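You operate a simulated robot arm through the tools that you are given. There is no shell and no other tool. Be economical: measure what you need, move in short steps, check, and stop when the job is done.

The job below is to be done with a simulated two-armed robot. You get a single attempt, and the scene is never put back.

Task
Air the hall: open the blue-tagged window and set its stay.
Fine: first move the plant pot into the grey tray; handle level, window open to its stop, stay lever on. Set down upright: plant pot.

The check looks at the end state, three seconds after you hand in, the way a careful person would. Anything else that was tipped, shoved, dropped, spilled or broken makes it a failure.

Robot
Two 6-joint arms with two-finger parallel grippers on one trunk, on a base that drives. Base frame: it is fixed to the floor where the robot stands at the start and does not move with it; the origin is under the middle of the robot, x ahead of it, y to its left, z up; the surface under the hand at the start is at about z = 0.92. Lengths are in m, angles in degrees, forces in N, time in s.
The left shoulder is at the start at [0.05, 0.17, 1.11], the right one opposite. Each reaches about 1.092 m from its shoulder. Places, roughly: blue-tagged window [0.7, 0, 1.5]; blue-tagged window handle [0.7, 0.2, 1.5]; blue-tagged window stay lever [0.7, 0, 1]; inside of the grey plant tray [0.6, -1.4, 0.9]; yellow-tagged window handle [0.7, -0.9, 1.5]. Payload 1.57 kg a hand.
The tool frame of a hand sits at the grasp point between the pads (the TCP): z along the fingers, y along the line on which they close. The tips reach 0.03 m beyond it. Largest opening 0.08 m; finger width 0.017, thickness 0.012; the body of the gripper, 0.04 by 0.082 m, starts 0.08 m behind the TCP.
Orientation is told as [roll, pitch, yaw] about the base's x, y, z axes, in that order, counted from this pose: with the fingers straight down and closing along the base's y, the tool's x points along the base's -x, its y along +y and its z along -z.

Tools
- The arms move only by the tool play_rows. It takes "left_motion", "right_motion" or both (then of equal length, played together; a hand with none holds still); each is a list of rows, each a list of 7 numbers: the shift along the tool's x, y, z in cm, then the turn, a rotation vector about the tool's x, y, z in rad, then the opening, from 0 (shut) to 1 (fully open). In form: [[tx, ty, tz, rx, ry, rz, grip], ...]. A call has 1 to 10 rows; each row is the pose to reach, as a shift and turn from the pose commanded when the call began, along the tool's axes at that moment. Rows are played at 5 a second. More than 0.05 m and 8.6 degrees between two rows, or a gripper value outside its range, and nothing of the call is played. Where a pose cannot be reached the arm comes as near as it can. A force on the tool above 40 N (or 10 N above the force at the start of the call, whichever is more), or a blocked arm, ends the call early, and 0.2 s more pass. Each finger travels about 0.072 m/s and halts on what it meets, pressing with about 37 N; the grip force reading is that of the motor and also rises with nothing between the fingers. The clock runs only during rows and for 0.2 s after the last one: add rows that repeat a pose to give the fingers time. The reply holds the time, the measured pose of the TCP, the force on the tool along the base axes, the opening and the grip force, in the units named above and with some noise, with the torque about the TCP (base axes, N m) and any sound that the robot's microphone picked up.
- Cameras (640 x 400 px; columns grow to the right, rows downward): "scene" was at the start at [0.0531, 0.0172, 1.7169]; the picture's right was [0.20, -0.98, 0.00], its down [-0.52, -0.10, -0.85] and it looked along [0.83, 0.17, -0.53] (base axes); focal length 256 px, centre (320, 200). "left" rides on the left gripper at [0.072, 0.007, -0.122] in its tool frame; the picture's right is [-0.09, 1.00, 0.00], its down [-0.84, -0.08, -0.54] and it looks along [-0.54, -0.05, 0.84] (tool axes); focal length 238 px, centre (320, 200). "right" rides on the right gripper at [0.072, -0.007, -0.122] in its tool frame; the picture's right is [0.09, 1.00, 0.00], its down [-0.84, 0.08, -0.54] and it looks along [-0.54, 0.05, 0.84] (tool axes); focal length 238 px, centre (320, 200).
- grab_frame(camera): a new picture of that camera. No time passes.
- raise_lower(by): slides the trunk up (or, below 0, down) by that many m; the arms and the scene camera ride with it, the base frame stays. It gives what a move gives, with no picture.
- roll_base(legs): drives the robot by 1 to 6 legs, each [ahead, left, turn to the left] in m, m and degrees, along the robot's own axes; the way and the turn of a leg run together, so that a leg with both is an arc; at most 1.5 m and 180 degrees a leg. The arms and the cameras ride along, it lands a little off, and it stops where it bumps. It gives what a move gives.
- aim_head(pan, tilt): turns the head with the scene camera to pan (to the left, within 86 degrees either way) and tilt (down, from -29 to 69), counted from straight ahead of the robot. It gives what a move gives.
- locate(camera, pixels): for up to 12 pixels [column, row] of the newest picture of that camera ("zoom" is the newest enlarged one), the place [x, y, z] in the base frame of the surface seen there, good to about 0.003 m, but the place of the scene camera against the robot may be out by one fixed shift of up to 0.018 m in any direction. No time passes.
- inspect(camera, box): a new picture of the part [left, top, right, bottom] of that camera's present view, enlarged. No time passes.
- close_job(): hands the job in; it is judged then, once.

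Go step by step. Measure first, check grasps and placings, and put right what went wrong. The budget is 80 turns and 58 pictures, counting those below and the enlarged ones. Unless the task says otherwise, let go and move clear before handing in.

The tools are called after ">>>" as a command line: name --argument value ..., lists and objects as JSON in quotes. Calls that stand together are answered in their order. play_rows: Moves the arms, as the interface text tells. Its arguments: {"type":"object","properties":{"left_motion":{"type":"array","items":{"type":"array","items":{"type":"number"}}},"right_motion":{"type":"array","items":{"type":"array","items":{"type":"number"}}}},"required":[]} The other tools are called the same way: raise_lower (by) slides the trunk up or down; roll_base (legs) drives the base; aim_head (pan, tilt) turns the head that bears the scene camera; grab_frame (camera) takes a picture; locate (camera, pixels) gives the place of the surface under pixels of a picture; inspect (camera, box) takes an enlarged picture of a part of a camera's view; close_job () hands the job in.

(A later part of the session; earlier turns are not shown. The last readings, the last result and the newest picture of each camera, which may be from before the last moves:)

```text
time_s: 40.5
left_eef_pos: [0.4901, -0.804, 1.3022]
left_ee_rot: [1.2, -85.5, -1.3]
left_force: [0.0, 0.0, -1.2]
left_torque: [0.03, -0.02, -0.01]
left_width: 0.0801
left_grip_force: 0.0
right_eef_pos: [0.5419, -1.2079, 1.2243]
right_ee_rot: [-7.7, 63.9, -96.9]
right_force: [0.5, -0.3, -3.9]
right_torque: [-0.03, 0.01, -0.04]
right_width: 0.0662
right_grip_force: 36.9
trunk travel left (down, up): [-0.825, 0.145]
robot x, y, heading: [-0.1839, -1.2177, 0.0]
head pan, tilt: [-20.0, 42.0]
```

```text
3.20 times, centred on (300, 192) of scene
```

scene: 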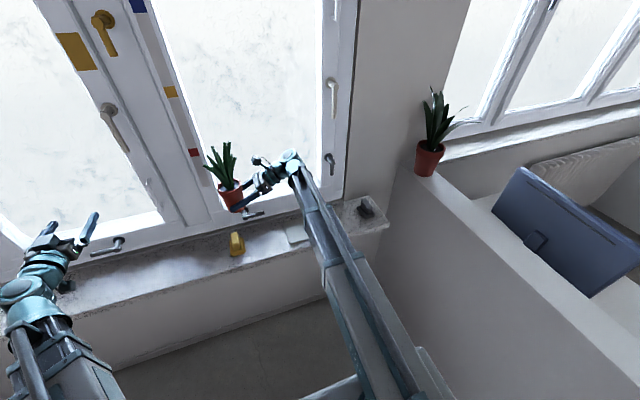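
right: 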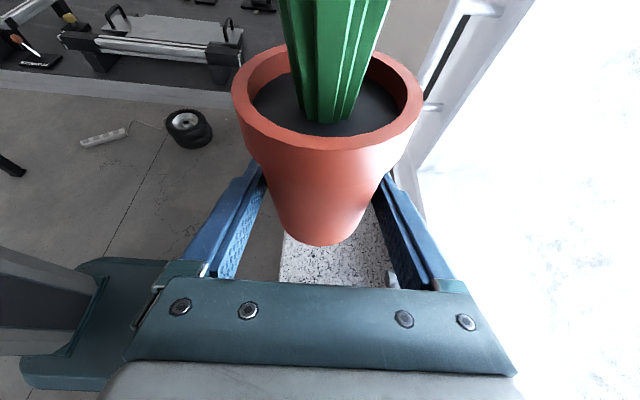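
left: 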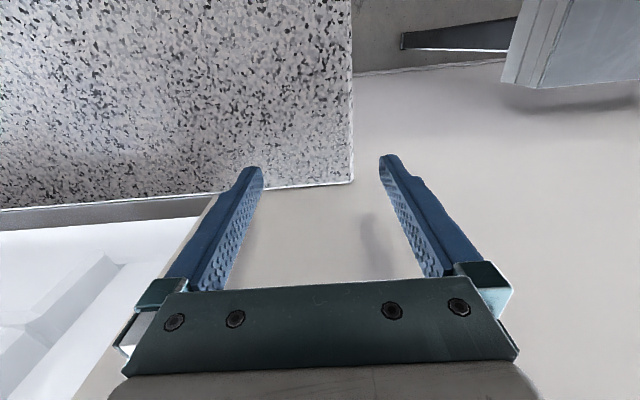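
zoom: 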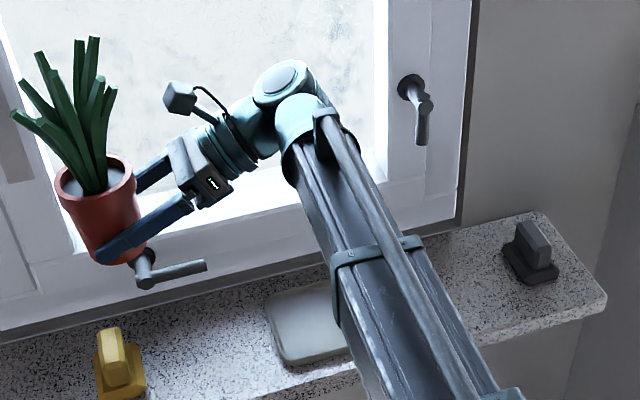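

The tray's left edge is at y≈−1.36. I move the pot over it at height (Δx +4.3 cm, Δy −20 cm) and look again.

>>> play_rows --right_motion '[[-1.69, 0.86, -3.62, 0, 0, 0, 0], [-3.39, 1.72, -7.24, 0, 0, 0, 0], [-5.08, 2.58, -10.86, 0, 0, 0, 0], [-6.78, 3.44, -14.48, 0, 0, 0, 0], [-8.47, 4.3, -18.1, 0, 0, 0, 0], [-8.47, 4.3, -18.1, 0, 0, 0, 0]]'

>>> inspect --camera "scene" --box '[200, 130, 400, 255]'

>>> grab_frame --camera "right"

```text
time_s: 41.9
left_eef_pos: [0.49, -0.8031, 1.3022]
left_ee_rot: [1.0, -85.5, -1.1]
left_force: [-0.9, -0.3, 0.3]
left_torque: [0.01, -0.01, -0.03]
left_width: 0.0799
left_grip_force: 0.1
right_eef_pos: [0.5854, -1.406, 1.2242]
right_ee_rot: [-7.7, 63.8, -96.9]
right_force: [0.0, 0.5, -3.4]
right_torque: [-0.03, -0.01, -0.02]
right_width: 0.0661
right_grip_force: 36.9
trunk travel left (down, up): [-0.825, 0.145]
robot x, y, heading: [-0.1822, -1.2216, -0.3]
head pan, tilt: [-20.0, 42.0]
```

```text
3.20 times, centred on (300, 192) of scene
```

zoom: 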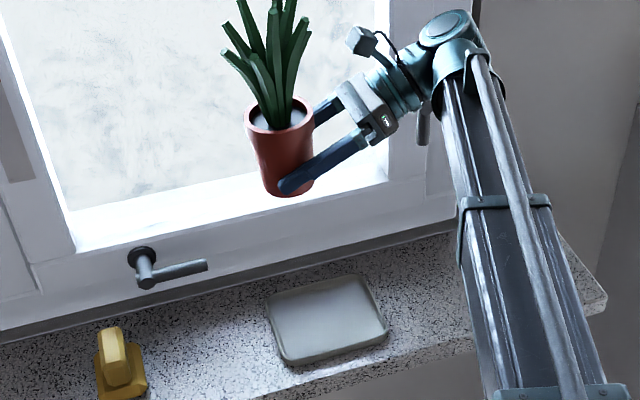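

```text
29 pictures are left
```

right: 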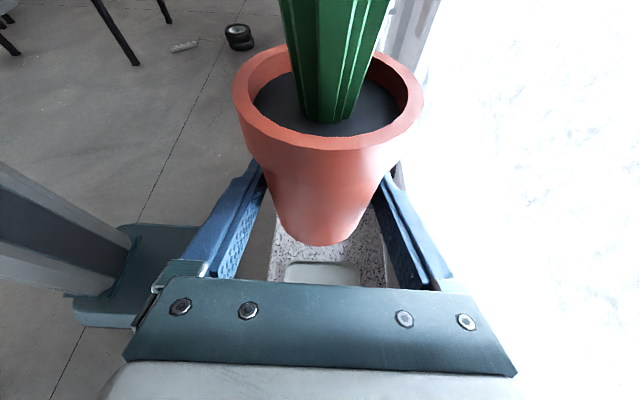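

Tray is fully visible in the zoom, corners (268,300), (355,278), (388,330), (290,362). I measure it, the rim level, and the tray edge in the hand view.

>>> locate --camera "zoom" --pixels '[[272, 300], [352, 281], [384, 327], [292, 358], [327, 318], [310, 340], [340, 300], [275, 140]]'

>>> locate --camera "right" --pixels '[[288, 268], [320, 263], [357, 268], [320, 275], [325, 146], [235, 92], [420, 97], [265, 55], [390, 58]]'

```text
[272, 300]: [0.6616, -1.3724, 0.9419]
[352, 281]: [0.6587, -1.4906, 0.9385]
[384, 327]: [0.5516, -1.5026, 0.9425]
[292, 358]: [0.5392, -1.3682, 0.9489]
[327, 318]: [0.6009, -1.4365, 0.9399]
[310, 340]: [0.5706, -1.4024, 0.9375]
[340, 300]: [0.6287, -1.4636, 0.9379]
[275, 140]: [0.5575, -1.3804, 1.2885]
```

```text
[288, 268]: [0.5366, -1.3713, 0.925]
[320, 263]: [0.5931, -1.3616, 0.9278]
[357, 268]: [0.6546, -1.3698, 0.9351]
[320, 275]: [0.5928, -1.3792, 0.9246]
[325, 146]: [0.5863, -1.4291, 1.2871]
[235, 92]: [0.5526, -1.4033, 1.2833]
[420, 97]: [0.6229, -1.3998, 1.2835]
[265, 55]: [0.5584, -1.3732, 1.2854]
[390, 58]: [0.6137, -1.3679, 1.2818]
```

Tray spans x≈0.537–0.655, y≈−1.366 to −1.50, floor z≈0.926. I nudge the pot to the tray interior with a tiny level correction, then lower most of the way.

>>> play_rows --right_motion '[[-0.45, 0.5, -1, 0, 0.012, 0, 0], [-0.9, 1, -2, 0, 0.025, 0, 0], [-0.9, 1, -2, 0, 0.025, 0, 0]]'

>>> raise_lower --by -0.235

>>> inspect --camera "scene" --box '[240, 150, 400, 250]'

```text
time_s: 42.7
left_eef_pos: [0.4908, -0.8045, 1.3021]
left_ee_rot: [1.2, -85.6, -1.2]
left_force: [-0.1, -0.6, 0.0]
left_torque: [-0.02, -0.04, -0.02]
left_width: 0.0798
left_grip_force: 0.0
right_eef_pos: [0.5975, -1.4283, 1.2275]
right_ee_rot: [-8.2, 65.2, -97.4]
right_force: [-0.5, -0.5, -4.2]
right_torque: [-0.02, 0.0, 0.02]
right_width: 0.0659
right_grip_force: 37.3
right hand out of reach, approached as far as the arm can: row 2, 3
trunk travel left (down, up): [-0.825, 0.145]
robot x, y, heading: [-0.185, -1.2194, -0.3]
head pan, tilt: [-20.0, 42.0]
```

```text
time_s: 45.1
left_eef_pos: [0.4895, -0.8045, 1.067]
left_ee_rot: [1.3, -85.5, -1.4]
left_force: [-0.2, 0.7, 0.1]
left_torque: [0.02, 0.02, 0.0]
left_width: 0.0798
left_grip_force: 0.1
right_eef_pos: [0.5958, -1.4293, 0.9928]
right_ee_rot: [-8.2, 65.2, -97.5]
right_force: [-0.1, -0.6, -4.0]
right_torque: [-0.06, 0.0, 0.04]
right_width: 0.0659
right_grip_force: 36.5
trunk travel left (down, up): [-0.59, 0.38]
robot x, y, heading: [-0.1853, -1.2213, -0.5]
head pan, tilt: [-20.0, 42.0]
```

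```text
4.00 times, centred on (320, 200) of scene
```

zoom: 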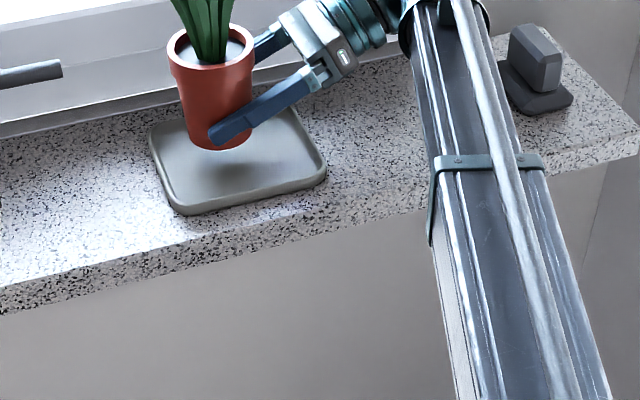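

The pot hovers over the tray with everything clear. Lower 2.6 cm, then feel for contact.

>>> raise_lower --by -0.026

>>> raise_lower --by -0.003

>>> inspect --camera "scene" --box '[260, 140, 340, 210]'

```text
time_s: 45.9
left_eef_pos: [0.49, -0.8047, 1.0415]
left_ee_rot: [1.1, -85.6, -1.4]
left_force: [0.5, -0.3, 0.4]
left_torque: [-0.02, 0.02, -0.01]
left_width: 0.08
left_grip_force: 0.0
right_eef_pos: [0.5959, -1.4282, 0.9668]
right_ee_rot: [-8.2, 65.2, -97.4]
right_force: [-0.2, -0.1, -4.1]
right_torque: [-0.04, 0.02, 0.0]
right_width: 0.0658
right_grip_force: 37.1
trunk travel left (down, up): [-0.564, 0.406]
robot x, y, heading: [-0.1841, -1.2179, -0.1]
head pan, tilt: [-20.0, 42.0]
```

```text
time_s: 46.4
left_eef_pos: [0.4901, -0.8044, 1.0388]
left_ee_rot: [1.3, -85.5, -1.4]
left_force: [0.5, 0.1, -0.3]
left_torque: [0.0, -0.02, -0.01]
left_width: 0.0799
left_grip_force: 0.0
right_eef_pos: [0.5976, -1.4274, 0.9648]
right_ee_rot: [-8.2, 65.2, -97.4]
right_force: [0.6, 0.3, -5.2]
right_torque: [-0.06, 0.0, -0.01]
right_width: 0.0657
right_grip_force: 36.9
trunk travel left (down, up): [-0.561, 0.409]
robot x, y, heading: [-0.1836, -1.2196, -0.0]
head pan, tilt: [-20.0, 42.0]
```

```text
5.71 times, centred on (300, 175) of scene
```

zoom: 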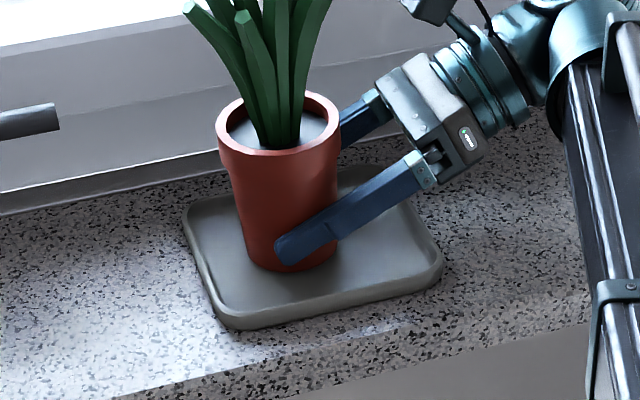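

Still carrying the weight (−5 N), just above the tray; I keep lowering in small steps.

>>> raise_lower --by -0.003

>>> raise_lower --by -0.002

>>> raise_lower --by -0.002

```text
time_s: 46.9
left_eef_pos: [0.4899, -0.8041, 1.0359]
left_ee_rot: [1.1, -85.4, -1.5]
left_force: [1.0, -0.7, 0.1]
left_torque: [0.05, 0.03, -0.03]
left_width: 0.0799
left_grip_force: 0.1
right_eef_pos: [0.596, -1.4293, 0.9617]
right_ee_rot: [-8.3, 65.2, -97.4]
right_force: [0.2, 0.3, -2.9]
right_torque: [-0.05, 0.03, -0.01]
right_width: 0.0659
right_grip_force: 36.3
trunk travel left (down, up): [-0.558, 0.412]
robot x, y, heading: [-0.1871, -1.2174, -0.2]
head pan, tilt: [-20.0, 42.0]
```

```text
time_s: 47.4
left_eef_pos: [0.4906, -0.8033, 1.033]
left_ee_rot: [1.4, -85.6, -1.5]
left_force: [0.9, 0.2, 0.0]
left_torque: [0.03, 0.01, 0.0]
left_width: 0.0799
left_grip_force: 0.1
right_eef_pos: [0.5972, -1.4284, 0.9596]
right_ee_rot: [-8.3, 65.2, -97.4]
right_force: [-0.1, -1.0, -3.9]
right_torque: [-0.04, -0.02, -0.02]
right_width: 0.0661
right_grip_force: 37.1
trunk travel left (down, up): [-0.556, 0.414]
robot x, y, heading: [-0.1854, -1.2184, -0.1]
head pan, tilt: [-20.0, 42.0]
```

```text
time_s: 47.9
left_eef_pos: [0.4892, -0.8041, 1.0334]
left_ee_rot: [1.2, -85.5, -1.3]
left_force: [0.1, 1.1, -0.4]
left_torque: [-0.02, 0.03, 0.0]
left_width: 0.0804
left_grip_force: 0.0
right_eef_pos: [0.5963, -1.4287, 0.9589]
right_ee_rot: [-8.0, 65.4, -97.0]
right_force: [5.2, -2.3, 13.5]
right_torque: [0.47, -0.49, -0.15]
right_width: 0.0658
right_grip_force: 36.9
trunk travel left (down, up): [-0.554, 0.416]
robot x, y, heading: [-0.1865, -1.2185, -0.1]
head pan, tilt: [-20.0, 42.0]
```

Contact felt (13 N), so I back off 1 mm and open the fingers, then view.

>>> raise_lower --by 0.001

>>> play_rows --right_motion '[[0, 0, 0, 0, 0, 0, 1], [0, 0, 0, 0, 0, 0, 1], [0, 0, 0, 0, 0, 0, 1]]'

>>> grab_frame --camera "scene"

>>> grab_frame --camera "right"

```text
time_s: 48.5
left_eef_pos: [0.4906, -0.8039, 1.0333]
left_ee_rot: [1.1, -85.6, -1.3]
left_force: [0.0, -0.1, 0.0]
left_torque: [-0.02, 0.03, 0.02]
left_width: 0.0799
left_grip_force: 0.0
right_eef_pos: [0.5955, -1.4286, 0.9589]
right_ee_rot: [-8.0, 65.2, -97.2]
right_force: [5.9, -1.7, 11.4]
right_torque: [0.41, -0.49, -0.21]
right_width: 0.0656
right_grip_force: 37.3
trunk travel left (down, up): [-0.555, 0.415]
robot x, y, heading: [-0.1848, -1.2197, -0.1]
head pan, tilt: [-20.0, 42.0]
```

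```text
time_s: 49.2
left_eef_pos: [0.4906, -0.8027, 1.0327]
left_ee_rot: [1.2, -85.6, -1.3]
left_force: [0.1, 0.3, -0.1]
left_torque: [-0.04, -0.02, 0.06]
left_width: 0.0798
left_grip_force: 0.0
right_eef_pos: [0.5969, -1.4285, 0.9583]
right_ee_rot: [-8.1, 65.2, -97.3]
right_force: [0.1, 0.2, 0.3]
right_torque: [0.01, -0.01, -0.01]
right_width: 0.0804
right_grip_force: 0.1
trunk travel left (down, up): [-0.555, 0.415]
robot x, y, heading: [-0.1816, -1.218, -0.2]
head pan, tilt: [-20.0, 42.0]
```

```text
26 pictures are left
```

scene: 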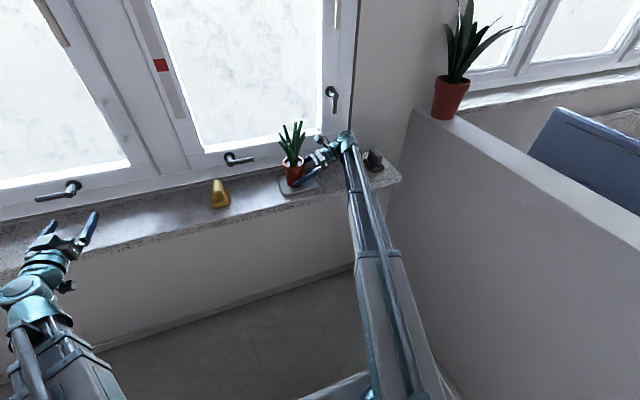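

```text
25 pictures are left
```

right: 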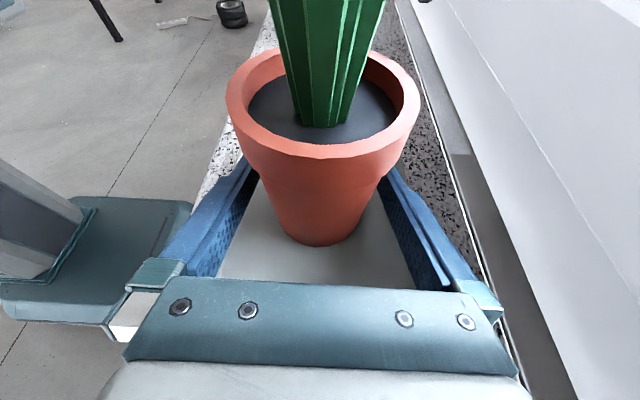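

The pot stands free in the tray, forces zero. I check the dark block's height (375,155) against my retreat path.

>>> locate --camera "scene" --pixels '[[373, 151], [378, 155], [376, 163], [370, 165], [382, 168], [345, 138], [340, 150]]'

>>> locate --camera "right" --pixels '[[322, 155], [230, 90], [418, 95], [322, 242], [255, 265], [262, 170], [385, 172]]'

```text
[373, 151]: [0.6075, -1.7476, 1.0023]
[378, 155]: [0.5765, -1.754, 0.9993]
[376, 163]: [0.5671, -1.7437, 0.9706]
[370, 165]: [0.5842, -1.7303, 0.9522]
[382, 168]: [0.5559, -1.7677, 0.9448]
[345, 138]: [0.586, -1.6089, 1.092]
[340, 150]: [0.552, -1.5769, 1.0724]
```

```text
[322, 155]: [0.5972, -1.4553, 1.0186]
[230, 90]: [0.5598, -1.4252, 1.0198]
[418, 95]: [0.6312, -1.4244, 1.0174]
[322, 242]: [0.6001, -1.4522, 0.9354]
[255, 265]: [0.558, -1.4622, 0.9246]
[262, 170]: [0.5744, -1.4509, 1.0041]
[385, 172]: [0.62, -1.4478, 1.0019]
```

The dark block is up to z≈0.99, too near the wrist's straight retreat. I'll raise 6 mm, swing the open hand 34° around the pot's axis (fingers toward +x), so the retreat goes diagonally away from it.

>>> raise_lower --by 0.006

>>> play_rows --right_motion '[[0, -0.1, 0, -0.109, 0.007, 0.05, 1], [0, -0.2, 0, -0.218, 0.014, 0.101, 1], [0, -0.3, 0, -0.327, 0.022, 0.151, 1], [0, -0.4, 0, -0.436, 0.029, 0.202, 1], [0, -0.5, 0, -0.545, 0.036, 0.252, 1], [0, -0.5, 0, -0.545, 0.036, 0.252, 1]]'

>>> grab_frame --camera "right"

```text
time_s: 49.8
left_eef_pos: [0.4911, -0.8041, 1.0377]
left_ee_rot: [1.3, -85.5, -1.3]
left_force: [0.2, -0.2, 0.1]
left_torque: [-0.03, -0.03, -0.03]
left_width: 0.0799
left_grip_force: 0.0
right_eef_pos: [0.5975, -1.4287, 0.9646]
right_ee_rot: [-8.1, 65.2, -97.2]
right_force: [0.1, 0.5, 0.4]
right_torque: [-0.03, 0.02, 0.0]
right_width: 0.0799
right_grip_force: 0.0
trunk travel left (down, up): [-0.561, 0.409]
robot x, y, heading: [-0.183, -1.2191, 0.1]
head pan, tilt: [-20.0, 42.0]
```

```text
time_s: 51.2
left_eef_pos: [0.4905, -0.8042, 1.0383]
left_ee_rot: [1.2, -85.5, -1.4]
left_force: [-0.3, 0.1, -0.7]
left_torque: [0.0, 0.02, 0.0]
left_width: 0.0801
left_grip_force: 0.1
right_eef_pos: [0.5908, -1.429, 0.9645]
right_ee_rot: [-8.3, 65.1, -132.1]
right_force: [0.1, 0.1, 0.6]
right_torque: [0.01, -0.01, 0.01]
right_width: 0.0803
right_grip_force: 0.1
trunk travel left (down, up): [-0.561, 0.409]
robot x, y, heading: [-0.1839, -1.219, -0.2]
head pan, tilt: [-20.0, 42.0]
```

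```text
24 pictures are left
```

right: 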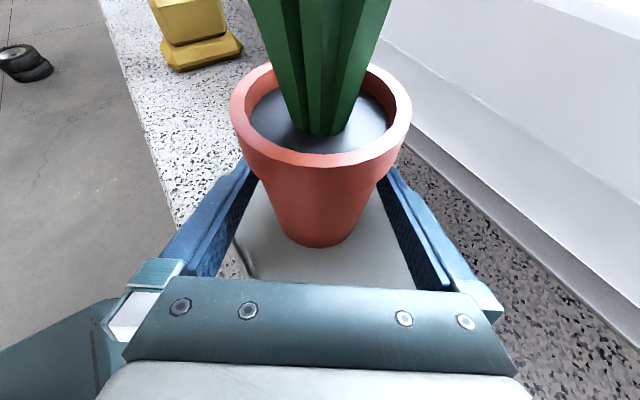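

No contact and still centred; I retreat horizontally 12 cm, then raise the trunk.

>>> play_rows --right_motion '[[-1.26, 0, -2.72, 0, 0, 0, 1], [-2.52, 0, -5.44, 0, 0, 0, 1], [-3.78, 0, -8.16, 0, 0, 0, 1], [-5.04, 0, -10.9, 0, 0, 0, 1], [-5.04, 0, -10.9, 0, 0, 0, 1]]'

>>> raise_lower --by 0.25

>>> inspect --camera "scene" --box '[200, 120, 440, 270]'

```text
time_s: 52.4
left_eef_pos: [0.4911, -0.8034, 1.0389]
left_ee_rot: [1.3, -85.5, -1.3]
left_force: [-0.3, 0.0, -0.3]
left_torque: [0.01, 0.01, 0.02]
left_width: 0.0801
left_grip_force: 0.0
right_eef_pos: [0.522, -1.5274, 0.9652]
right_ee_rot: [-8.5, 65.3, -132.1]
right_force: [0.2, -0.5, 0.3]
right_torque: [0.0, 0.01, 0.04]
right_width: 0.0799
right_grip_force: 0.0
trunk travel left (down, up): [-0.561, 0.409]
robot x, y, heading: [-0.1849, -1.2165, -0.2]
head pan, tilt: [-20.0, 42.0]
```

```text
time_s: 55.0
left_eef_pos: [0.4898, -0.8042, 1.2899]
left_ee_rot: [1.3, -85.5, -1.4]
left_force: [0.0, 0.2, -0.3]
left_torque: [0.03, -0.02, 0.01]
left_width: 0.0801
left_grip_force: 0.1
right_eef_pos: [0.5221, -1.5262, 1.2139]
right_ee_rot: [-8.5, 65.3, -132.2]
right_force: [-0.4, -0.1, -0.6]
right_torque: [-0.02, -0.02, -0.04]
right_width: 0.0802
right_grip_force: 0.1
trunk travel left (down, up): [-0.811, 0.159]
robot x, y, heading: [-0.1858, -1.2134, -0.3]
head pan, tilt: [-20.0, 42.0]
```

```text
2.67 times, centred on (320, 195) of scene
```

zoom: 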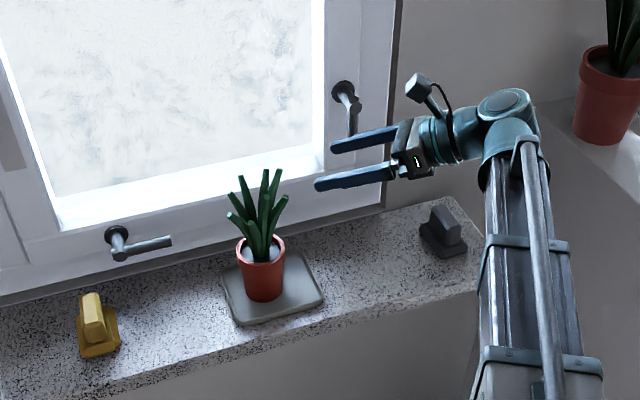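

The pot stands upright in the grey tray and the yellow block is untouched. I now drive back and left to face the blue-tagged window, keeping some distance.

>>> roll_base --legs '[[-0.165, 0, 0], [0, 1.25, 0]]'

>>> play_rows --right_motion '[[-0.8, 2.2, -3.5, 0, 0, 0, 0], [-1.6, 4.4, -7, 0, 0, 0, 0], [-1.6, 4.4, -7, 0, 0, 0, 0]]'

>>> aim_head --pan 10 --tilt 15

>>> grab_frame --camera "scene"

```text
time_s: 62.4
left_eef_pos: [0.3291, 0.4544, 1.2884]
left_ee_rot: [0.9, -85.5, -1.1]
left_force: [0.3, 0.1, 0.2]
left_torque: [0.01, 0.02, -0.02]
left_width: 0.0801
left_grip_force: 0.0
right_eef_pos: [0.3623, -0.268, 1.2149]
right_ee_rot: [-8.5, 65.3, -132.0]
right_force: [-0.2, -0.4, 0.2]
right_torque: [0.01, 0.01, -0.01]
right_width: 0.0799
right_grip_force: 0.0
trunk travel left (down, up): [-0.811, 0.159]
robot x, y, heading: [-0.3436, 0.0373, -0.1]
head pan, tilt: [-20.0, 42.0]
```

```text
time_s: 63.1
left_eef_pos: [0.3297, 0.4553, 1.288]
left_ee_rot: [1.0, -85.5, -1.1]
left_force: [-0.2, -0.3, 0.3]
left_torque: [-0.02, -0.02, 0.0]
left_width: 0.08
left_grip_force: 0.0
right_eef_pos: [0.3605, -0.3492, 1.215]
right_ee_rot: [-8.6, 65.4, -131.9]
right_force: [-0.1, 0.5, -0.3]
right_torque: [0.03, 0.04, -0.01]
right_width: 0.0
right_grip_force: 18.3
right hand out of reach, approached as far as the arm can: row 1, 2, 3
trunk travel left (down, up): [-0.811, 0.159]
robot x, y, heading: [-0.3452, 0.0389, -0.0]
head pan, tilt: [-20.0, 42.0]
```

```text
time_s: 64.1
left_eef_pos: [0.3302, 0.4544, 1.2884]
left_ee_rot: [1.2, -85.5, -1.3]
left_force: [-0.8, -0.2, -0.4]
left_torque: [-0.01, -0.01, -0.03]
left_width: 0.0799
left_grip_force: 0.1
right_eef_pos: [0.3611, -0.3501, 1.2156]
right_ee_rot: [-8.5, 65.4, -132.0]
right_force: [-0.1, 0.2, 0.5]
right_torque: [-0.02, 0.07, 0.03]
right_width: 0.0
right_grip_force: 21.0
trunk travel left (down, up): [-0.811, 0.159]
robot x, y, heading: [-0.349, 0.039, -0.2]
head pan, tilt: [10.0, 15.0]
```

```text
22 pictures are left
```

scene: 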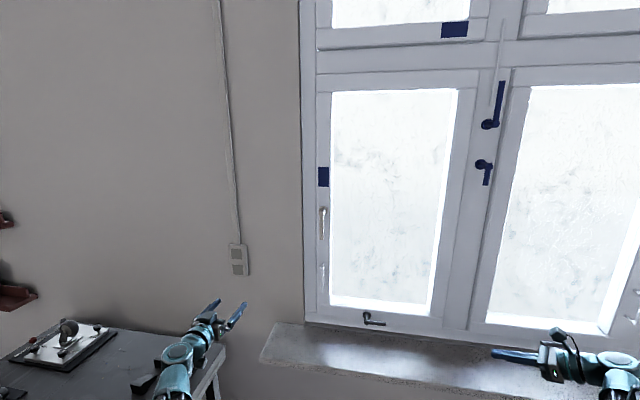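

The whole window is in view: sash between columns 316 and 478, handle at (322,222), pull grip (324,272), stay (373,320). I zoom and measure.

>>> inspect --camera "scene" --box '[295, 160, 391, 220]'

>>> inspect --camera "scene" --box '[300, 200, 420, 340]'

>>> locate --camera "scene" --pixels '[[323, 211], [322, 225], [322, 236], [325, 265], [325, 282], [318, 250], [309, 250], [478, 200], [455, 200], [370, 313], [383, 323], [345, 320]]'

```text
6.67 times, centred on (343, 190) of scene
```

zoom: 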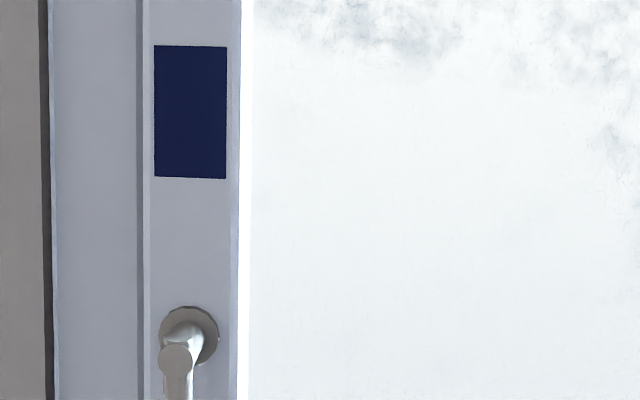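

```text
2.86 times, centred on (360, 270) of scene
```

zoom: 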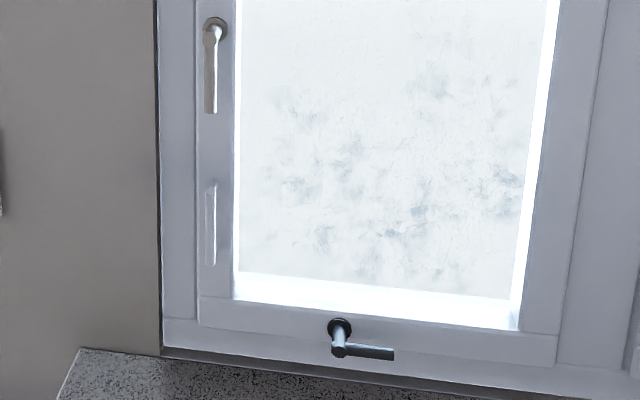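

```text
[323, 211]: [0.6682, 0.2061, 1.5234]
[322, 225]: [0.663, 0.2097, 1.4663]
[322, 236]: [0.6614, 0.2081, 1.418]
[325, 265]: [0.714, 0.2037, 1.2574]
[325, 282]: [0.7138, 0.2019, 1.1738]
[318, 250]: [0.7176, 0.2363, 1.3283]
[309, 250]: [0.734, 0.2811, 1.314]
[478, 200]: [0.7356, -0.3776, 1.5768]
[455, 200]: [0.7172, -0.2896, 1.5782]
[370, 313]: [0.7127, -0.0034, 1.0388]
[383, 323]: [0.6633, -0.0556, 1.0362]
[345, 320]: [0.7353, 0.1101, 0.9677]
```

Handle pivot ≈(0.668,0.207,1.513), lever hanging to z≈1.41; the sash face is at x≈0.714. I bring the left hand, closed and tilted ~20° up, in front of and just left of the lever.

>>> play_rows --left_motion '[[-1.45, -2.56, 3.28, 0, -0.054, 0, 0], [-2.9, -5.13, 6.55, 0, -0.108, 0, 0], [-4.35, -7.69, 9.83, 0, -0.161, 0, 0], [-5.8, -10.25, 13.1, 0, -0.215, 0, 0], [-7.25, -12.81, 16.38, 0, -0.269, 0, 0], [-8.7, -15.38, 19.65, 0, -0.323, 0, 0], [-10.15, -17.94, 22.93, 0, -0.376, 0, 0], [-11.6, -20.5, 26.2, 0, -0.43, 0, 0], [-11.6, -20.5, 26.2, 0, -0.43, 0, 0]]'

>>> raise_lower --by 0.07

>>> grab_frame --camera "left"

```text
time_s: 66.1
left_eef_pos: [0.5974, 0.2587, 1.3812]
left_ee_rot: [178.5, -70.1, -179.9]
left_force: [-0.2, 0.7, -1.3]
left_torque: [0.03, 0.01, 0.02]
left_width: 0.0001
left_grip_force: 21.4
left hand out of reach, approached as far as the arm can: row 8, 9
right_eef_pos: [0.3616, -0.3508, 1.214]
right_ee_rot: [-8.5, 65.4, -132.1]
right_force: [-0.1, 0.3, -0.1]
right_torque: [0.01, 0.0, 0.0]
right_width: 0.0
right_grip_force: 21.1
trunk travel left (down, up): [-0.811, 0.159]
robot x, y, heading: [-0.3447, 0.0424, -0.1]
head pan, tilt: [10.0, 15.0]
```

```text
time_s: 67.2
left_eef_pos: [0.596, 0.2587, 1.451]
left_ee_rot: [178.5, -70.0, -179.8]
left_force: [-0.1, 0.4, -0.3]
left_torque: [-0.02, 0.03, 0.02]
left_width: 0.0002
left_grip_force: 21.0
right_eef_pos: [0.3609, -0.3503, 1.2853]
right_ee_rot: [-8.6, 65.4, -132.1]
right_force: [0.4, -0.5, 0.6]
right_torque: [-0.02, -0.03, -0.01]
right_width: 0.0
right_grip_force: 21.4
trunk travel left (down, up): [-0.881, 0.089]
robot x, y, heading: [-0.3466, 0.0413, -0.2]
head pan, tilt: [10.0, 15.0]
```

```text
19 pictures are left
```

left: 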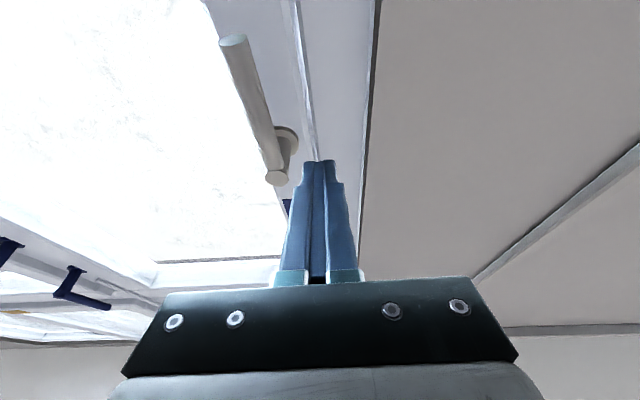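

The left camera (image flipped) shows the lever from (232,42) to (277,178). I measure it here, free of head shift.

>>> locate --camera "left" --pixels '[[233, 45], [243, 70], [255, 105], [268, 145], [276, 178], [290, 140], [300, 60], [316, 170]]'

```text
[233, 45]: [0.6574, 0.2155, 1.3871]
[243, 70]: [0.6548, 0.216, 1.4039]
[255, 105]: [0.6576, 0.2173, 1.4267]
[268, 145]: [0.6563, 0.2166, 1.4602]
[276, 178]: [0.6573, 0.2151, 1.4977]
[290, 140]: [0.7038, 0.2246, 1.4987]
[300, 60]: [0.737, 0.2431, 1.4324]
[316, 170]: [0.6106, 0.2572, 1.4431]
```

True lever: y≈0.216, x≈0.657 front, z 1.387–1.503. I lower 3 cm and move the closed fingers forward beside it.

>>> raise_lower --by -0.03

>>> play_rows --left_motion '[[0.87, 0, 2.4, 0, 0, 0, 0], [1.74, 0, 4.8, 0, 0, 0, 0], [1.74, 0, 4.8, 0, 0, 0, 0]]'

```text
time_s: 67.9
left_eef_pos: [0.5964, 0.2587, 1.4216]
left_ee_rot: [178.5, -70.0, -179.9]
left_force: [0.1, -0.4, 0.9]
left_torque: [0.01, 0.01, 0.0]
left_width: 0.0003
left_grip_force: 21.7
right_eef_pos: [0.3615, -0.3503, 1.2547]
right_ee_rot: [-8.5, 65.4, -132.0]
right_force: [0.4, 0.3, 0.7]
right_torque: [0.0, -0.02, 0.01]
right_width: 0.0
right_grip_force: 21.2
trunk travel left (down, up): [-0.851, 0.119]
robot x, y, heading: [-0.3455, 0.0402, -0.0]
head pan, tilt: [10.0, 15.0]
```

```text
time_s: 68.7
left_eef_pos: [0.6469, 0.2592, 1.4212]
left_ee_rot: [178.2, -70.2, -179.7]
left_force: [0.2, 0.1, 0.0]
left_torque: [-0.01, 0.0, 0.05]
left_width: 0.0
left_grip_force: 20.9
right_eef_pos: [0.3609, -0.3515, 1.2551]
right_ee_rot: [-8.5, 65.4, -132.1]
right_force: [0.3, -0.1, -0.6]
right_torque: [0.01, 0.01, 0.02]
right_width: 0.0
right_grip_force: 21.8
trunk travel left (down, up): [-0.851, 0.119]
robot x, y, heading: [-0.3459, 0.0431, -0.1]
head pan, tilt: [10.0, 15.0]
```

In position. I push 5 cm to the right (−y) and watch the force.

>>> play_rows --left_motion '[[0, -1.5, 0, 0, 0, 0, 0], [0, -2.5, 0, 0, 0, 0, 0], [0, -3.5, 0, 0, 0, 0, 0], [0, -4.5, 0, 0, 0, 0, 0], [0, -5.5, 0, 0, 0, 0, 0]]'

```text
time_s: 69.9
left_eef_pos: [0.6465, 0.2359, 1.4195]
left_ee_rot: [177.0, -70.6, -179.8]
left_force: [0.4, -0.4, -0.1]
left_torque: [-0.02, -0.02, -0.01]
left_width: 0.0
left_grip_force: 21.1
left hand out of reach, approached as far as the arm can: row 1, 2, 3, 4, 5
right_eef_pos: [0.3618, -0.35, 1.2561]
right_ee_rot: [-8.4, 65.4, -132.0]
right_force: [0.0, -0.4, -0.4]
right_torque: [-0.01, 0.03, 0.02]
right_width: 0.0
right_grip_force: 21.7
trunk travel left (down, up): [-0.851, 0.119]
robot x, y, heading: [-0.346, 0.0417, 0.0]
head pan, tilt: [10.0, 15.0]
```

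The arm can't go further right in this posture (reach limit, no contact), so I'll use the base: drive 5 cm right to push the lever.

>>> roll_base --legs '[[0, -0.045, 0]]'

>>> grab_frame --camera "left"

```text
time_s: 70.8
left_eef_pos: [0.646, 0.1899, 1.4204]
left_ee_rot: [176.6, -70.5, -179.5]
left_force: [-0.8, 0.4, -0.2]
left_torque: [-0.02, 0.0, 0.06]
left_width: 0.0
left_grip_force: 20.6
right_eef_pos: [0.3611, -0.3969, 1.2546]
right_ee_rot: [-8.7, 65.4, -132.1]
right_force: [0.0, -0.1, -0.5]
right_torque: [0.05, -0.03, 0.0]
right_width: 0.0
right_grip_force: 21.2
trunk travel left (down, up): [-0.851, 0.119]
robot x, y, heading: [-0.342, -0.0027, -0.1]
head pan, tilt: [10.0, 15.0]
```

```text
18 pictures are left
```

left: 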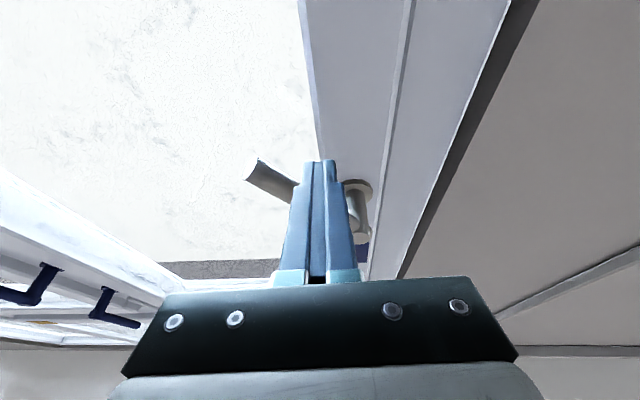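

The lever has swung right (end at (262,172)) without resistance. I measure its angle.

>>> locate --camera "left" --pixels '[[255, 168], [262, 178], [275, 185], [285, 192], [358, 237], [365, 215], [360, 188]]'

```text
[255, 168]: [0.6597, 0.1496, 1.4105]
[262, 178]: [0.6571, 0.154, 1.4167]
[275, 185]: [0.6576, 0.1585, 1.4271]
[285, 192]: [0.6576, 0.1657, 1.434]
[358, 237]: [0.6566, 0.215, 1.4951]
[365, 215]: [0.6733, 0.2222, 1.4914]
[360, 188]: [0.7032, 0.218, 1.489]
```

The lever is about 37° from vertical. I drive 3 cm further right, then lift under the lever with the trunk.

>>> roll_base --legs '[[0, -0.03, 0]]'

>>> raise_lower --by 0.045

>>> grab_frame --camera "left"

```text
time_s: 71.7
left_eef_pos: [0.6464, 0.1592, 1.4208]
left_ee_rot: [176.6, -70.6, -179.4]
left_force: [0.9, -1.3, 0.8]
left_torque: [-0.05, -0.03, 0.05]
left_width: 0.0
left_grip_force: 21.3
right_eef_pos: [0.362, -0.4278, 1.2544]
right_ee_rot: [-8.6, 65.4, -132.3]
right_force: [0.3, -0.9, 0.7]
right_torque: [0.03, 0.01, 0.01]
right_width: 0.0003
right_grip_force: 21.3
trunk travel left (down, up): [-0.851, 0.119]
robot x, y, heading: [-0.3455, -0.0372, -0.2]
head pan, tilt: [10.0, 15.0]
```

```text
time_s: 72.5
left_eef_pos: [0.6457, 0.1607, 1.465]
left_ee_rot: [177.0, -70.4, -179.8]
left_force: [0.6, -0.5, 0.7]
left_torque: [0.03, 0.01, -0.01]
left_width: 0.0001
left_grip_force: 20.9
right_eef_pos: [0.3612, -0.4244, 1.2992]
right_ee_rot: [-8.5, 65.5, -132.0]
right_force: [0.5, 0.3, -0.2]
right_torque: [0.0, -0.02, -0.01]
right_width: 0.0001
right_grip_force: 21.1
trunk travel left (down, up): [-0.896, 0.074]
robot x, y, heading: [-0.3476, -0.0357, -0.0]
head pan, tilt: [10.0, 15.0]
```

```text
17 pictures are left
```

left: 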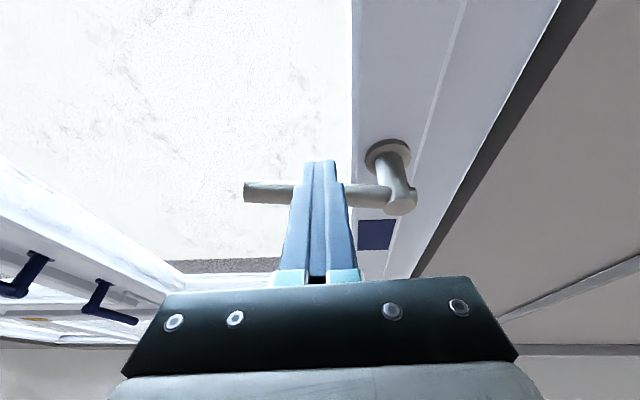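

The lever now looks almost level from (250,192) to (405,205). I measure it.

>>> locate --camera "left" --pixels '[[248, 193], [268, 195], [285, 196], [360, 198], [380, 200], [404, 205], [400, 180]]'

```text
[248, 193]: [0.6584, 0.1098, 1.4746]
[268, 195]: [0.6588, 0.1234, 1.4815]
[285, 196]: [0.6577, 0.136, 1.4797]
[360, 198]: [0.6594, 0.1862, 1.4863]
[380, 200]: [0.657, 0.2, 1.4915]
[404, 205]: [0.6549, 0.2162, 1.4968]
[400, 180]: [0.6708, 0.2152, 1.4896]
```

About 9° short of level; I raise another 1 cm.

>>> raise_lower --by 0.01

>>> inspect --camera "left" --box '[220, 120, 440, 260]'

>>> locate --camera "zoom" --pixels '[[85, 200], [150, 205], [190, 207], [400, 215], [450, 220], [530, 235]]'

```text
time_s: 73.1
left_eef_pos: [0.6453, 0.1605, 1.4739]
left_ee_rot: [176.9, -70.6, -179.8]
left_force: [-0.7, 0.3, -0.5]
left_torque: [-0.02, -0.02, -0.01]
left_width: 0.0
left_grip_force: 21.3
right_eef_pos: [0.362, -0.4254, 1.3103]
right_ee_rot: [-8.6, 65.4, -132.1]
right_force: [-0.1, -0.3, 0.0]
right_torque: [-0.02, 0.03, 0.02]
right_width: 0.0
right_grip_force: 21.6
trunk travel left (down, up): [-0.906, 0.064]
robot x, y, heading: [-0.3454, -0.0336, -0.1]
head pan, tilt: [10.0, 15.0]
```

```text
2.86 times, centred on (330, 190) of left
```

zoom: 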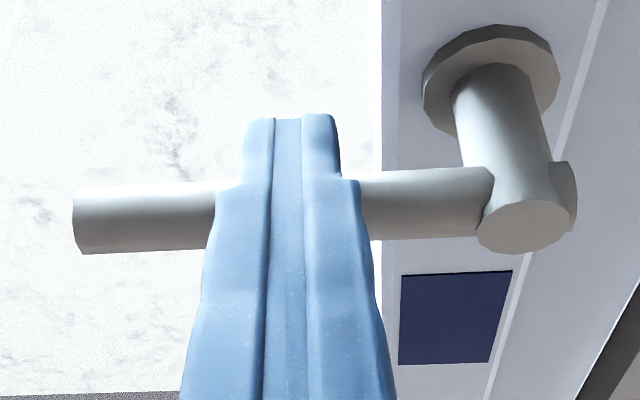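

```text
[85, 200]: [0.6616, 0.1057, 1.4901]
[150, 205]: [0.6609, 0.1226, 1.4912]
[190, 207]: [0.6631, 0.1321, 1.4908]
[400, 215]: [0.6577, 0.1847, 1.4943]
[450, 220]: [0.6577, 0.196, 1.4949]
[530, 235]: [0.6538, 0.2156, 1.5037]
```

About 3° short; I add 3 mm and check force, then drop the hand 4 cm and draw it back.

>>> raise_lower --by 0.003

>>> raise_lower --by -0.05

>>> inspect --camera "left" --box '[220, 160, 460, 300]'

```text
time_s: 73.6
left_eef_pos: [0.6473, 0.1616, 1.4751]
left_ee_rot: [177.1, -70.7, -179.8]
left_force: [-0.4, 0.1, -12.3]
left_torque: [-0.01, 0.26, 0.08]
left_width: 0.0
left_grip_force: 21.7
right_eef_pos: [0.362, -0.4249, 1.312]
right_ee_rot: [-8.6, 65.3, -132.2]
right_force: [-0.6, 0.4, 0.4]
right_torque: [0.0, 0.0, -0.02]
right_width: 0.0
right_grip_force: 22.0
trunk travel left (down, up): [-0.909, 0.061]
robot x, y, heading: [-0.3433, -0.0348, -0.0]
head pan, tilt: [10.0, 15.0]
```

```text
time_s: 74.6
left_eef_pos: [0.6457, 0.1611, 1.427]
left_ee_rot: [177.0, -70.5, -179.8]
left_force: [0.1, 0.5, 0.0]
left_torque: [0.03, 0.0, 0.02]
left_width: 0.0
left_grip_force: 21.2
right_eef_pos: [0.3611, -0.424, 1.2627]
right_ee_rot: [-8.6, 65.4, -132.1]
right_force: [-0.5, -0.1, 0.6]
right_torque: [0.01, -0.01, -0.01]
right_width: 0.0
right_grip_force: 20.7
trunk travel left (down, up): [-0.859, 0.111]
robot x, y, heading: [-0.3437, -0.03, -0.4]
head pan, tilt: [10.0, 15.0]
```

```text
2.67 times, centred on (340, 230) of left
```

zoom: 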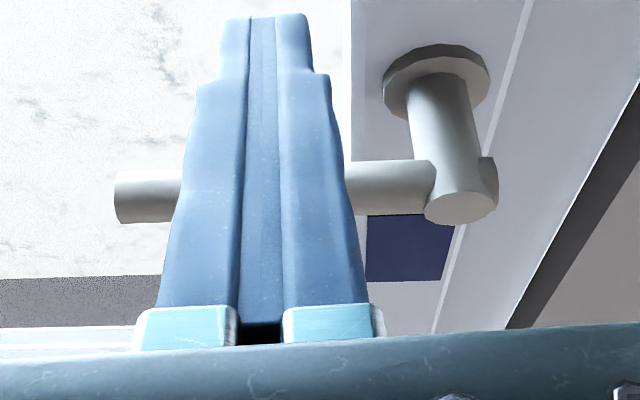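

Handle has hit its level stop and stays. Next I draw the hand back, level it (pitch −90), open it and lower it to the pull grip height.

>>> play_rows --left_motion '[[0.5, 0.5, -3.2, 0, 0.05, 0, 0], [1.1, 1.5, -6, 0, 0.12, 0, 0.5], [1.8, 2.8, -9, 0, 0.2, 0, 1], [2.4, 4, -12, 0, 0.27, 0, 1], [2.96, 5.1, -14.4, 0, 0.34, 0, 1], [2.96, 5.1, -14.4, 0, 0.34, 0, 1]]'

>>> raise_lower --by -0.16

>>> grab_frame --camera "left"

```text
time_s: 76.0
left_eef_pos: [0.5209, 0.2199, 1.3537]
left_ee_rot: [83.2, -89.1, -85.9]
left_force: [-0.1, -0.5, 0.0]
left_torque: [0.01, 0.03, 0.01]
left_width: 0.0803
left_grip_force: 0.0
left hand out of reach, approached as far as the arm can: row 1, 2, 3, 4
right_eef_pos: [0.3615, -0.4262, 1.2629]
right_ee_rot: [-8.6, 65.3, -132.1]
right_force: [0.4, -0.6, -0.5]
right_torque: [0.0, 0.01, 0.02]
right_width: 0.0003
right_grip_force: 21.5
trunk travel left (down, up): [-0.859, 0.111]
robot x, y, heading: [-0.3468, -0.035, 0.3]
head pan, tilt: [10.0, 15.0]
```

```text
time_s: 77.8
left_eef_pos: [0.5216, 0.2196, 1.1935]
left_ee_rot: [85.3, -89.0, -87.9]
left_force: [-0.4, -0.3, 0.6]
left_torque: [0.01, 0.01, 0.0]
left_width: 0.0798
left_grip_force: 0.0
right_eef_pos: [0.3612, -0.4264, 1.1041]
right_ee_rot: [-8.4, 65.4, -132.1]
right_force: [0.3, 0.3, -0.6]
right_torque: [-0.02, -0.02, -0.03]
right_width: 0.0002
right_grip_force: 21.0
trunk travel left (down, up): [-0.699, 0.271]
robot x, y, heading: [-0.3425, -0.0358, -0.1]
head pan, tilt: [10.0, 15.0]
```

```text
14 pictures are left
```

left: 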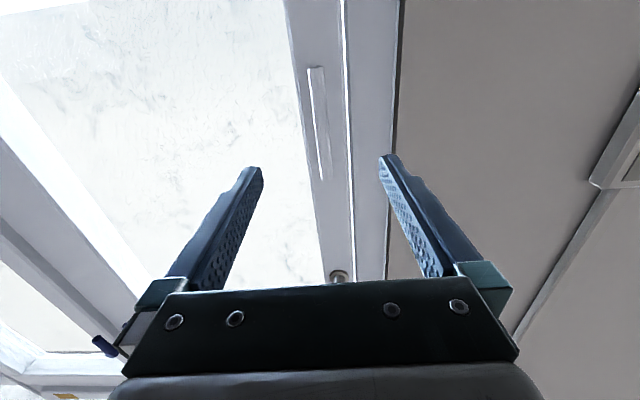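

The pull bar is at (312,70)–(324,178). I measure it.

>>> locate --camera "left" --pixels '[[314, 72], [316, 95], [319, 125], [322, 155], [324, 176], [330, 120], [311, 110], [340, 274], [345, 100]]'

>>> inspect --camera "left" --box '[280, 40, 400, 200]'

```text
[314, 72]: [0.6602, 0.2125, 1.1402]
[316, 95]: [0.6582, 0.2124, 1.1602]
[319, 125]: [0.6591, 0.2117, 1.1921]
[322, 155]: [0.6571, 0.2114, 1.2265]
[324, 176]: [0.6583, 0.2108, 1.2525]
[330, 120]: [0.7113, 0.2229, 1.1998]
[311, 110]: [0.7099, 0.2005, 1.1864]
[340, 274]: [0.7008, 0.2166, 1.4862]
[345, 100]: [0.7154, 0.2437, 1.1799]
```

```text
2.50 times, centred on (340, 120) of left
```

zoom: 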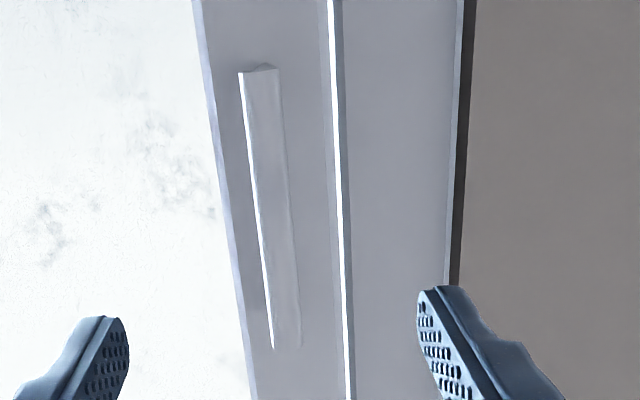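

Bar front x≈0.658, y≈0.2115, z 1.135–1.255. I advance with the open hand around it and close.

>>> play_rows --left_motion '[[0, -0.4, 3.6, 0, 0, 0, 1], [0, -0.8, 7.2, 0, 0, 0, 1], [0, -0.8, 10.8, 0, 0, 0, 1], [0, -0.8, 14.3, 0, 0, 0, 1], [0, -0.8, 14.3, 0, 0, 0, 1], [0, -0.8, 14.3, 0, 0, 0, 0], [0, -0.8, 14.3, 0, 0, 0, 0], [0, -0.8, 14.3, 0, 0, 0, 0], [0, -0.8, 14.3, 0, 0, 0, 0]]'

```text
time_s: 79.8
left_eef_pos: [0.6621, 0.2141, 1.1933]
left_ee_rot: [86.0, -89.2, -88.0]
left_force: [-0.7, 26.9, 5.7]
left_torque: [-0.46, 0.42, -0.03]
left_width: 0.016
left_grip_force: 31.0
right_eef_pos: [0.3607, -0.4227, 1.1046]
right_ee_rot: [-8.3, 65.2, -131.7]
right_force: [0.4, 0.0, -0.7]
right_torque: [0.0, 0.04, 0.01]
right_width: 0.0
right_grip_force: 20.9
trunk travel left (down, up): [-0.699, 0.271]
robot x, y, heading: [-0.344, -0.0313, -0.1]
head pan, tilt: [10.0, 15.0]
```

The bar is gripped (width 0.016). I'll swing the whole robot rigidly about the hinge (≈(0.72,−0.345)) so the sash opens with the hand — first leg 8°.

>>> roll_base --legs '[[-0.045, -0.149, 8]]'

```text
time_s: 81.2
left_eef_pos: [0.5832, 0.2009, 1.1925]
left_ee_rot: [86.2, -89.2, -80.1]
left_force: [-6.1, 29.5, 3.4]
left_torque: [-0.52, 0.29, 0.23]
left_width: 0.0161
left_grip_force: 31.8
right_eef_pos: [0.3732, -0.4715, 1.1045]
right_ee_rot: [-8.2, 65.3, -123.9]
right_force: [0.4, 0.4, 0.5]
right_torque: [0.03, 0.01, -0.03]
right_width: 0.0003
right_grip_force: 21.6
trunk travel left (down, up): [-0.699, 0.271]
robot x, y, heading: [-0.3807, -0.1836, 7.7]
head pan, tilt: [10.0, 15.0]
```

The hand followed the sash arc (grip held, 8°). I continue with three more 8° legs.

>>> roll_base --legs '[[-0.044, -0.149, 8], [-0.044, -0.149, 8], [-0.044, -0.149, 8]]'

>>> grab_frame --camera "scene"

```text
time_s: 84.6
left_eef_pos: [0.3747, 0.0923, 1.1928]
left_ee_rot: [83.8, -89.0, -54.0]
left_force: [-2.3, 1.2, -4.1]
left_torque: [-0.67, 0.11, 0.23]
left_width: 0.0161
left_grip_force: 31.6
right_eef_pos: [0.4521, -0.6064, 1.104]
right_ee_rot: [-8.5, 65.2, -100.4]
right_force: [0.0, -0.8, -0.1]
right_torque: [0.01, 0.0, 0.0]
right_width: 0.0003
right_grip_force: 20.7
trunk travel left (down, up): [-0.699, 0.271]
robot x, y, heading: [-0.3538, -0.647, 31.3]
head pan, tilt: [10.0, 15.0]
```

```text
12 pictures are left
```

scene: 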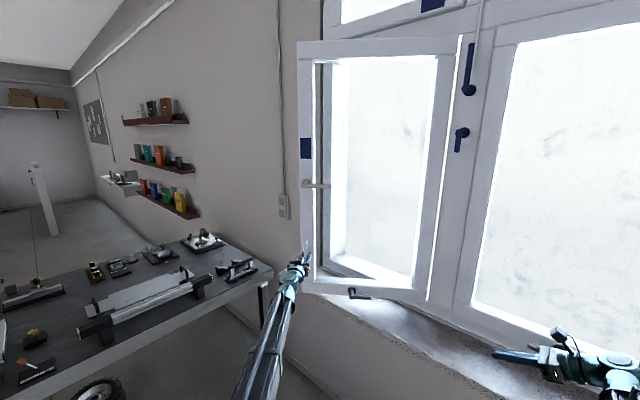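

The sash is about 31° open with the handle level and the grip intact. Before swinging on, I tuck the right arm so it will not reach the neighbouring window, then continue two 8° legs.

>>> play_rows --right_motion '[[-0.8, -4.1, -1.15, 0, 0, 0, 0], [-1.6, -8.2, -2.3, 0, 0, 0, 0], [-2.4, -12.3, -3.45, 0, 0, 0, 0], [-3.2, -16.4, -4.6, 0, 0, 0, 0], [-4, -20.5, -5.75, 0, 0, 0, 0], [-4.8, -24.6, -6.9, 0, 0, 0, 0]]'

>>> roll_base --legs '[[-0.044, -0.149, 8], [-0.044, -0.149, 8]]'

```text
time_s: 86.0
left_eef_pos: [0.3747, 0.092, 1.1934]
left_ee_rot: [84.1, -89.0, -54.5]
left_force: [-2.4, 0.2, -5.1]
left_torque: [-0.15, -0.82, -0.17]
left_width: 0.0157
left_grip_force: 31.5
right_eef_pos: [0.2004, -0.6777, 1.1038]
right_ee_rot: [-8.5, 65.3, -100.3]
right_force: [0.6, 0.0, 1.0]
right_torque: [-0.01, -0.02, -0.01]
right_width: 0.0001
right_grip_force: 20.8
trunk travel left (down, up): [-0.699, 0.271]
robot x, y, heading: [-0.352, -0.6419, 31.4]
head pan, tilt: [10.0, 15.0]
```

```text
time_s: 87.0
left_eef_pos: [0.3491, 0.0748, 1.1911]
left_ee_rot: [79.5, -89.2, -46.0]
left_force: [1.4, -1.2, -14.1]
left_torque: [-0.81, 0.33, -0.04]
left_width: 0.0148
left_grip_force: 30.8
right_eef_pos: [0.2223, -0.7067, 1.1023]
right_ee_rot: [-8.7, 65.3, -96.9]
right_force: [-0.1, 0.0, -0.9]
right_torque: [0.01, -0.01, 0.0]
right_width: 0.0001
right_grip_force: 20.6
trunk travel left (down, up): [-0.699, 0.271]
robot x, y, heading: [-0.3349, -0.709, 34.8]
head pan, tilt: [10.0, 15.0]
stopped in leg 1: the force on the tool passed its limit at 96 N (the readings are from after the stop); the commanded pose is now the measured one
```

The swing stopped at about 36° sash angle with a 96 N spike – possibly the window's stop, or the hand jamming. I look.

>>> grab_frame --camera "scene"

>>> grab_frame --camera "left"

```text
11 pictures are left
```

scene: 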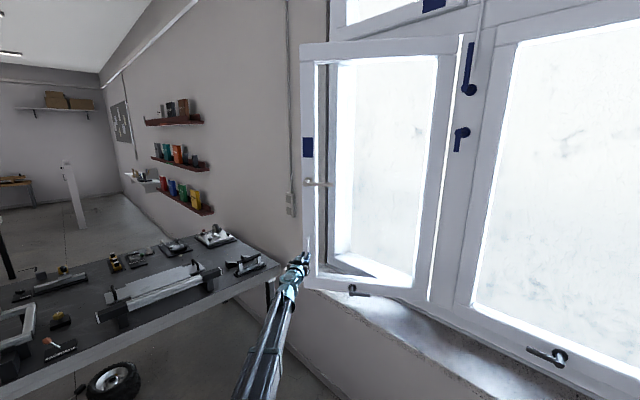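

```text
10 pictures are left
```

left: 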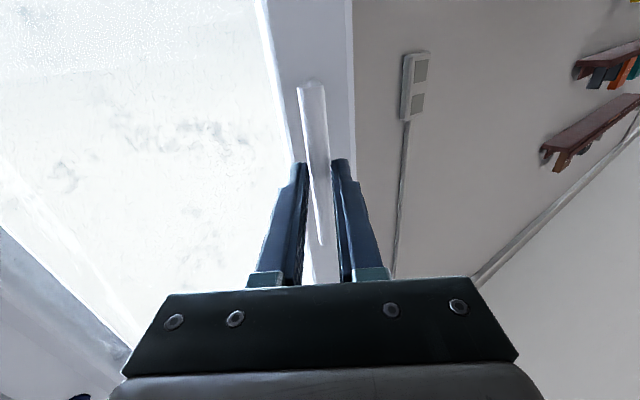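

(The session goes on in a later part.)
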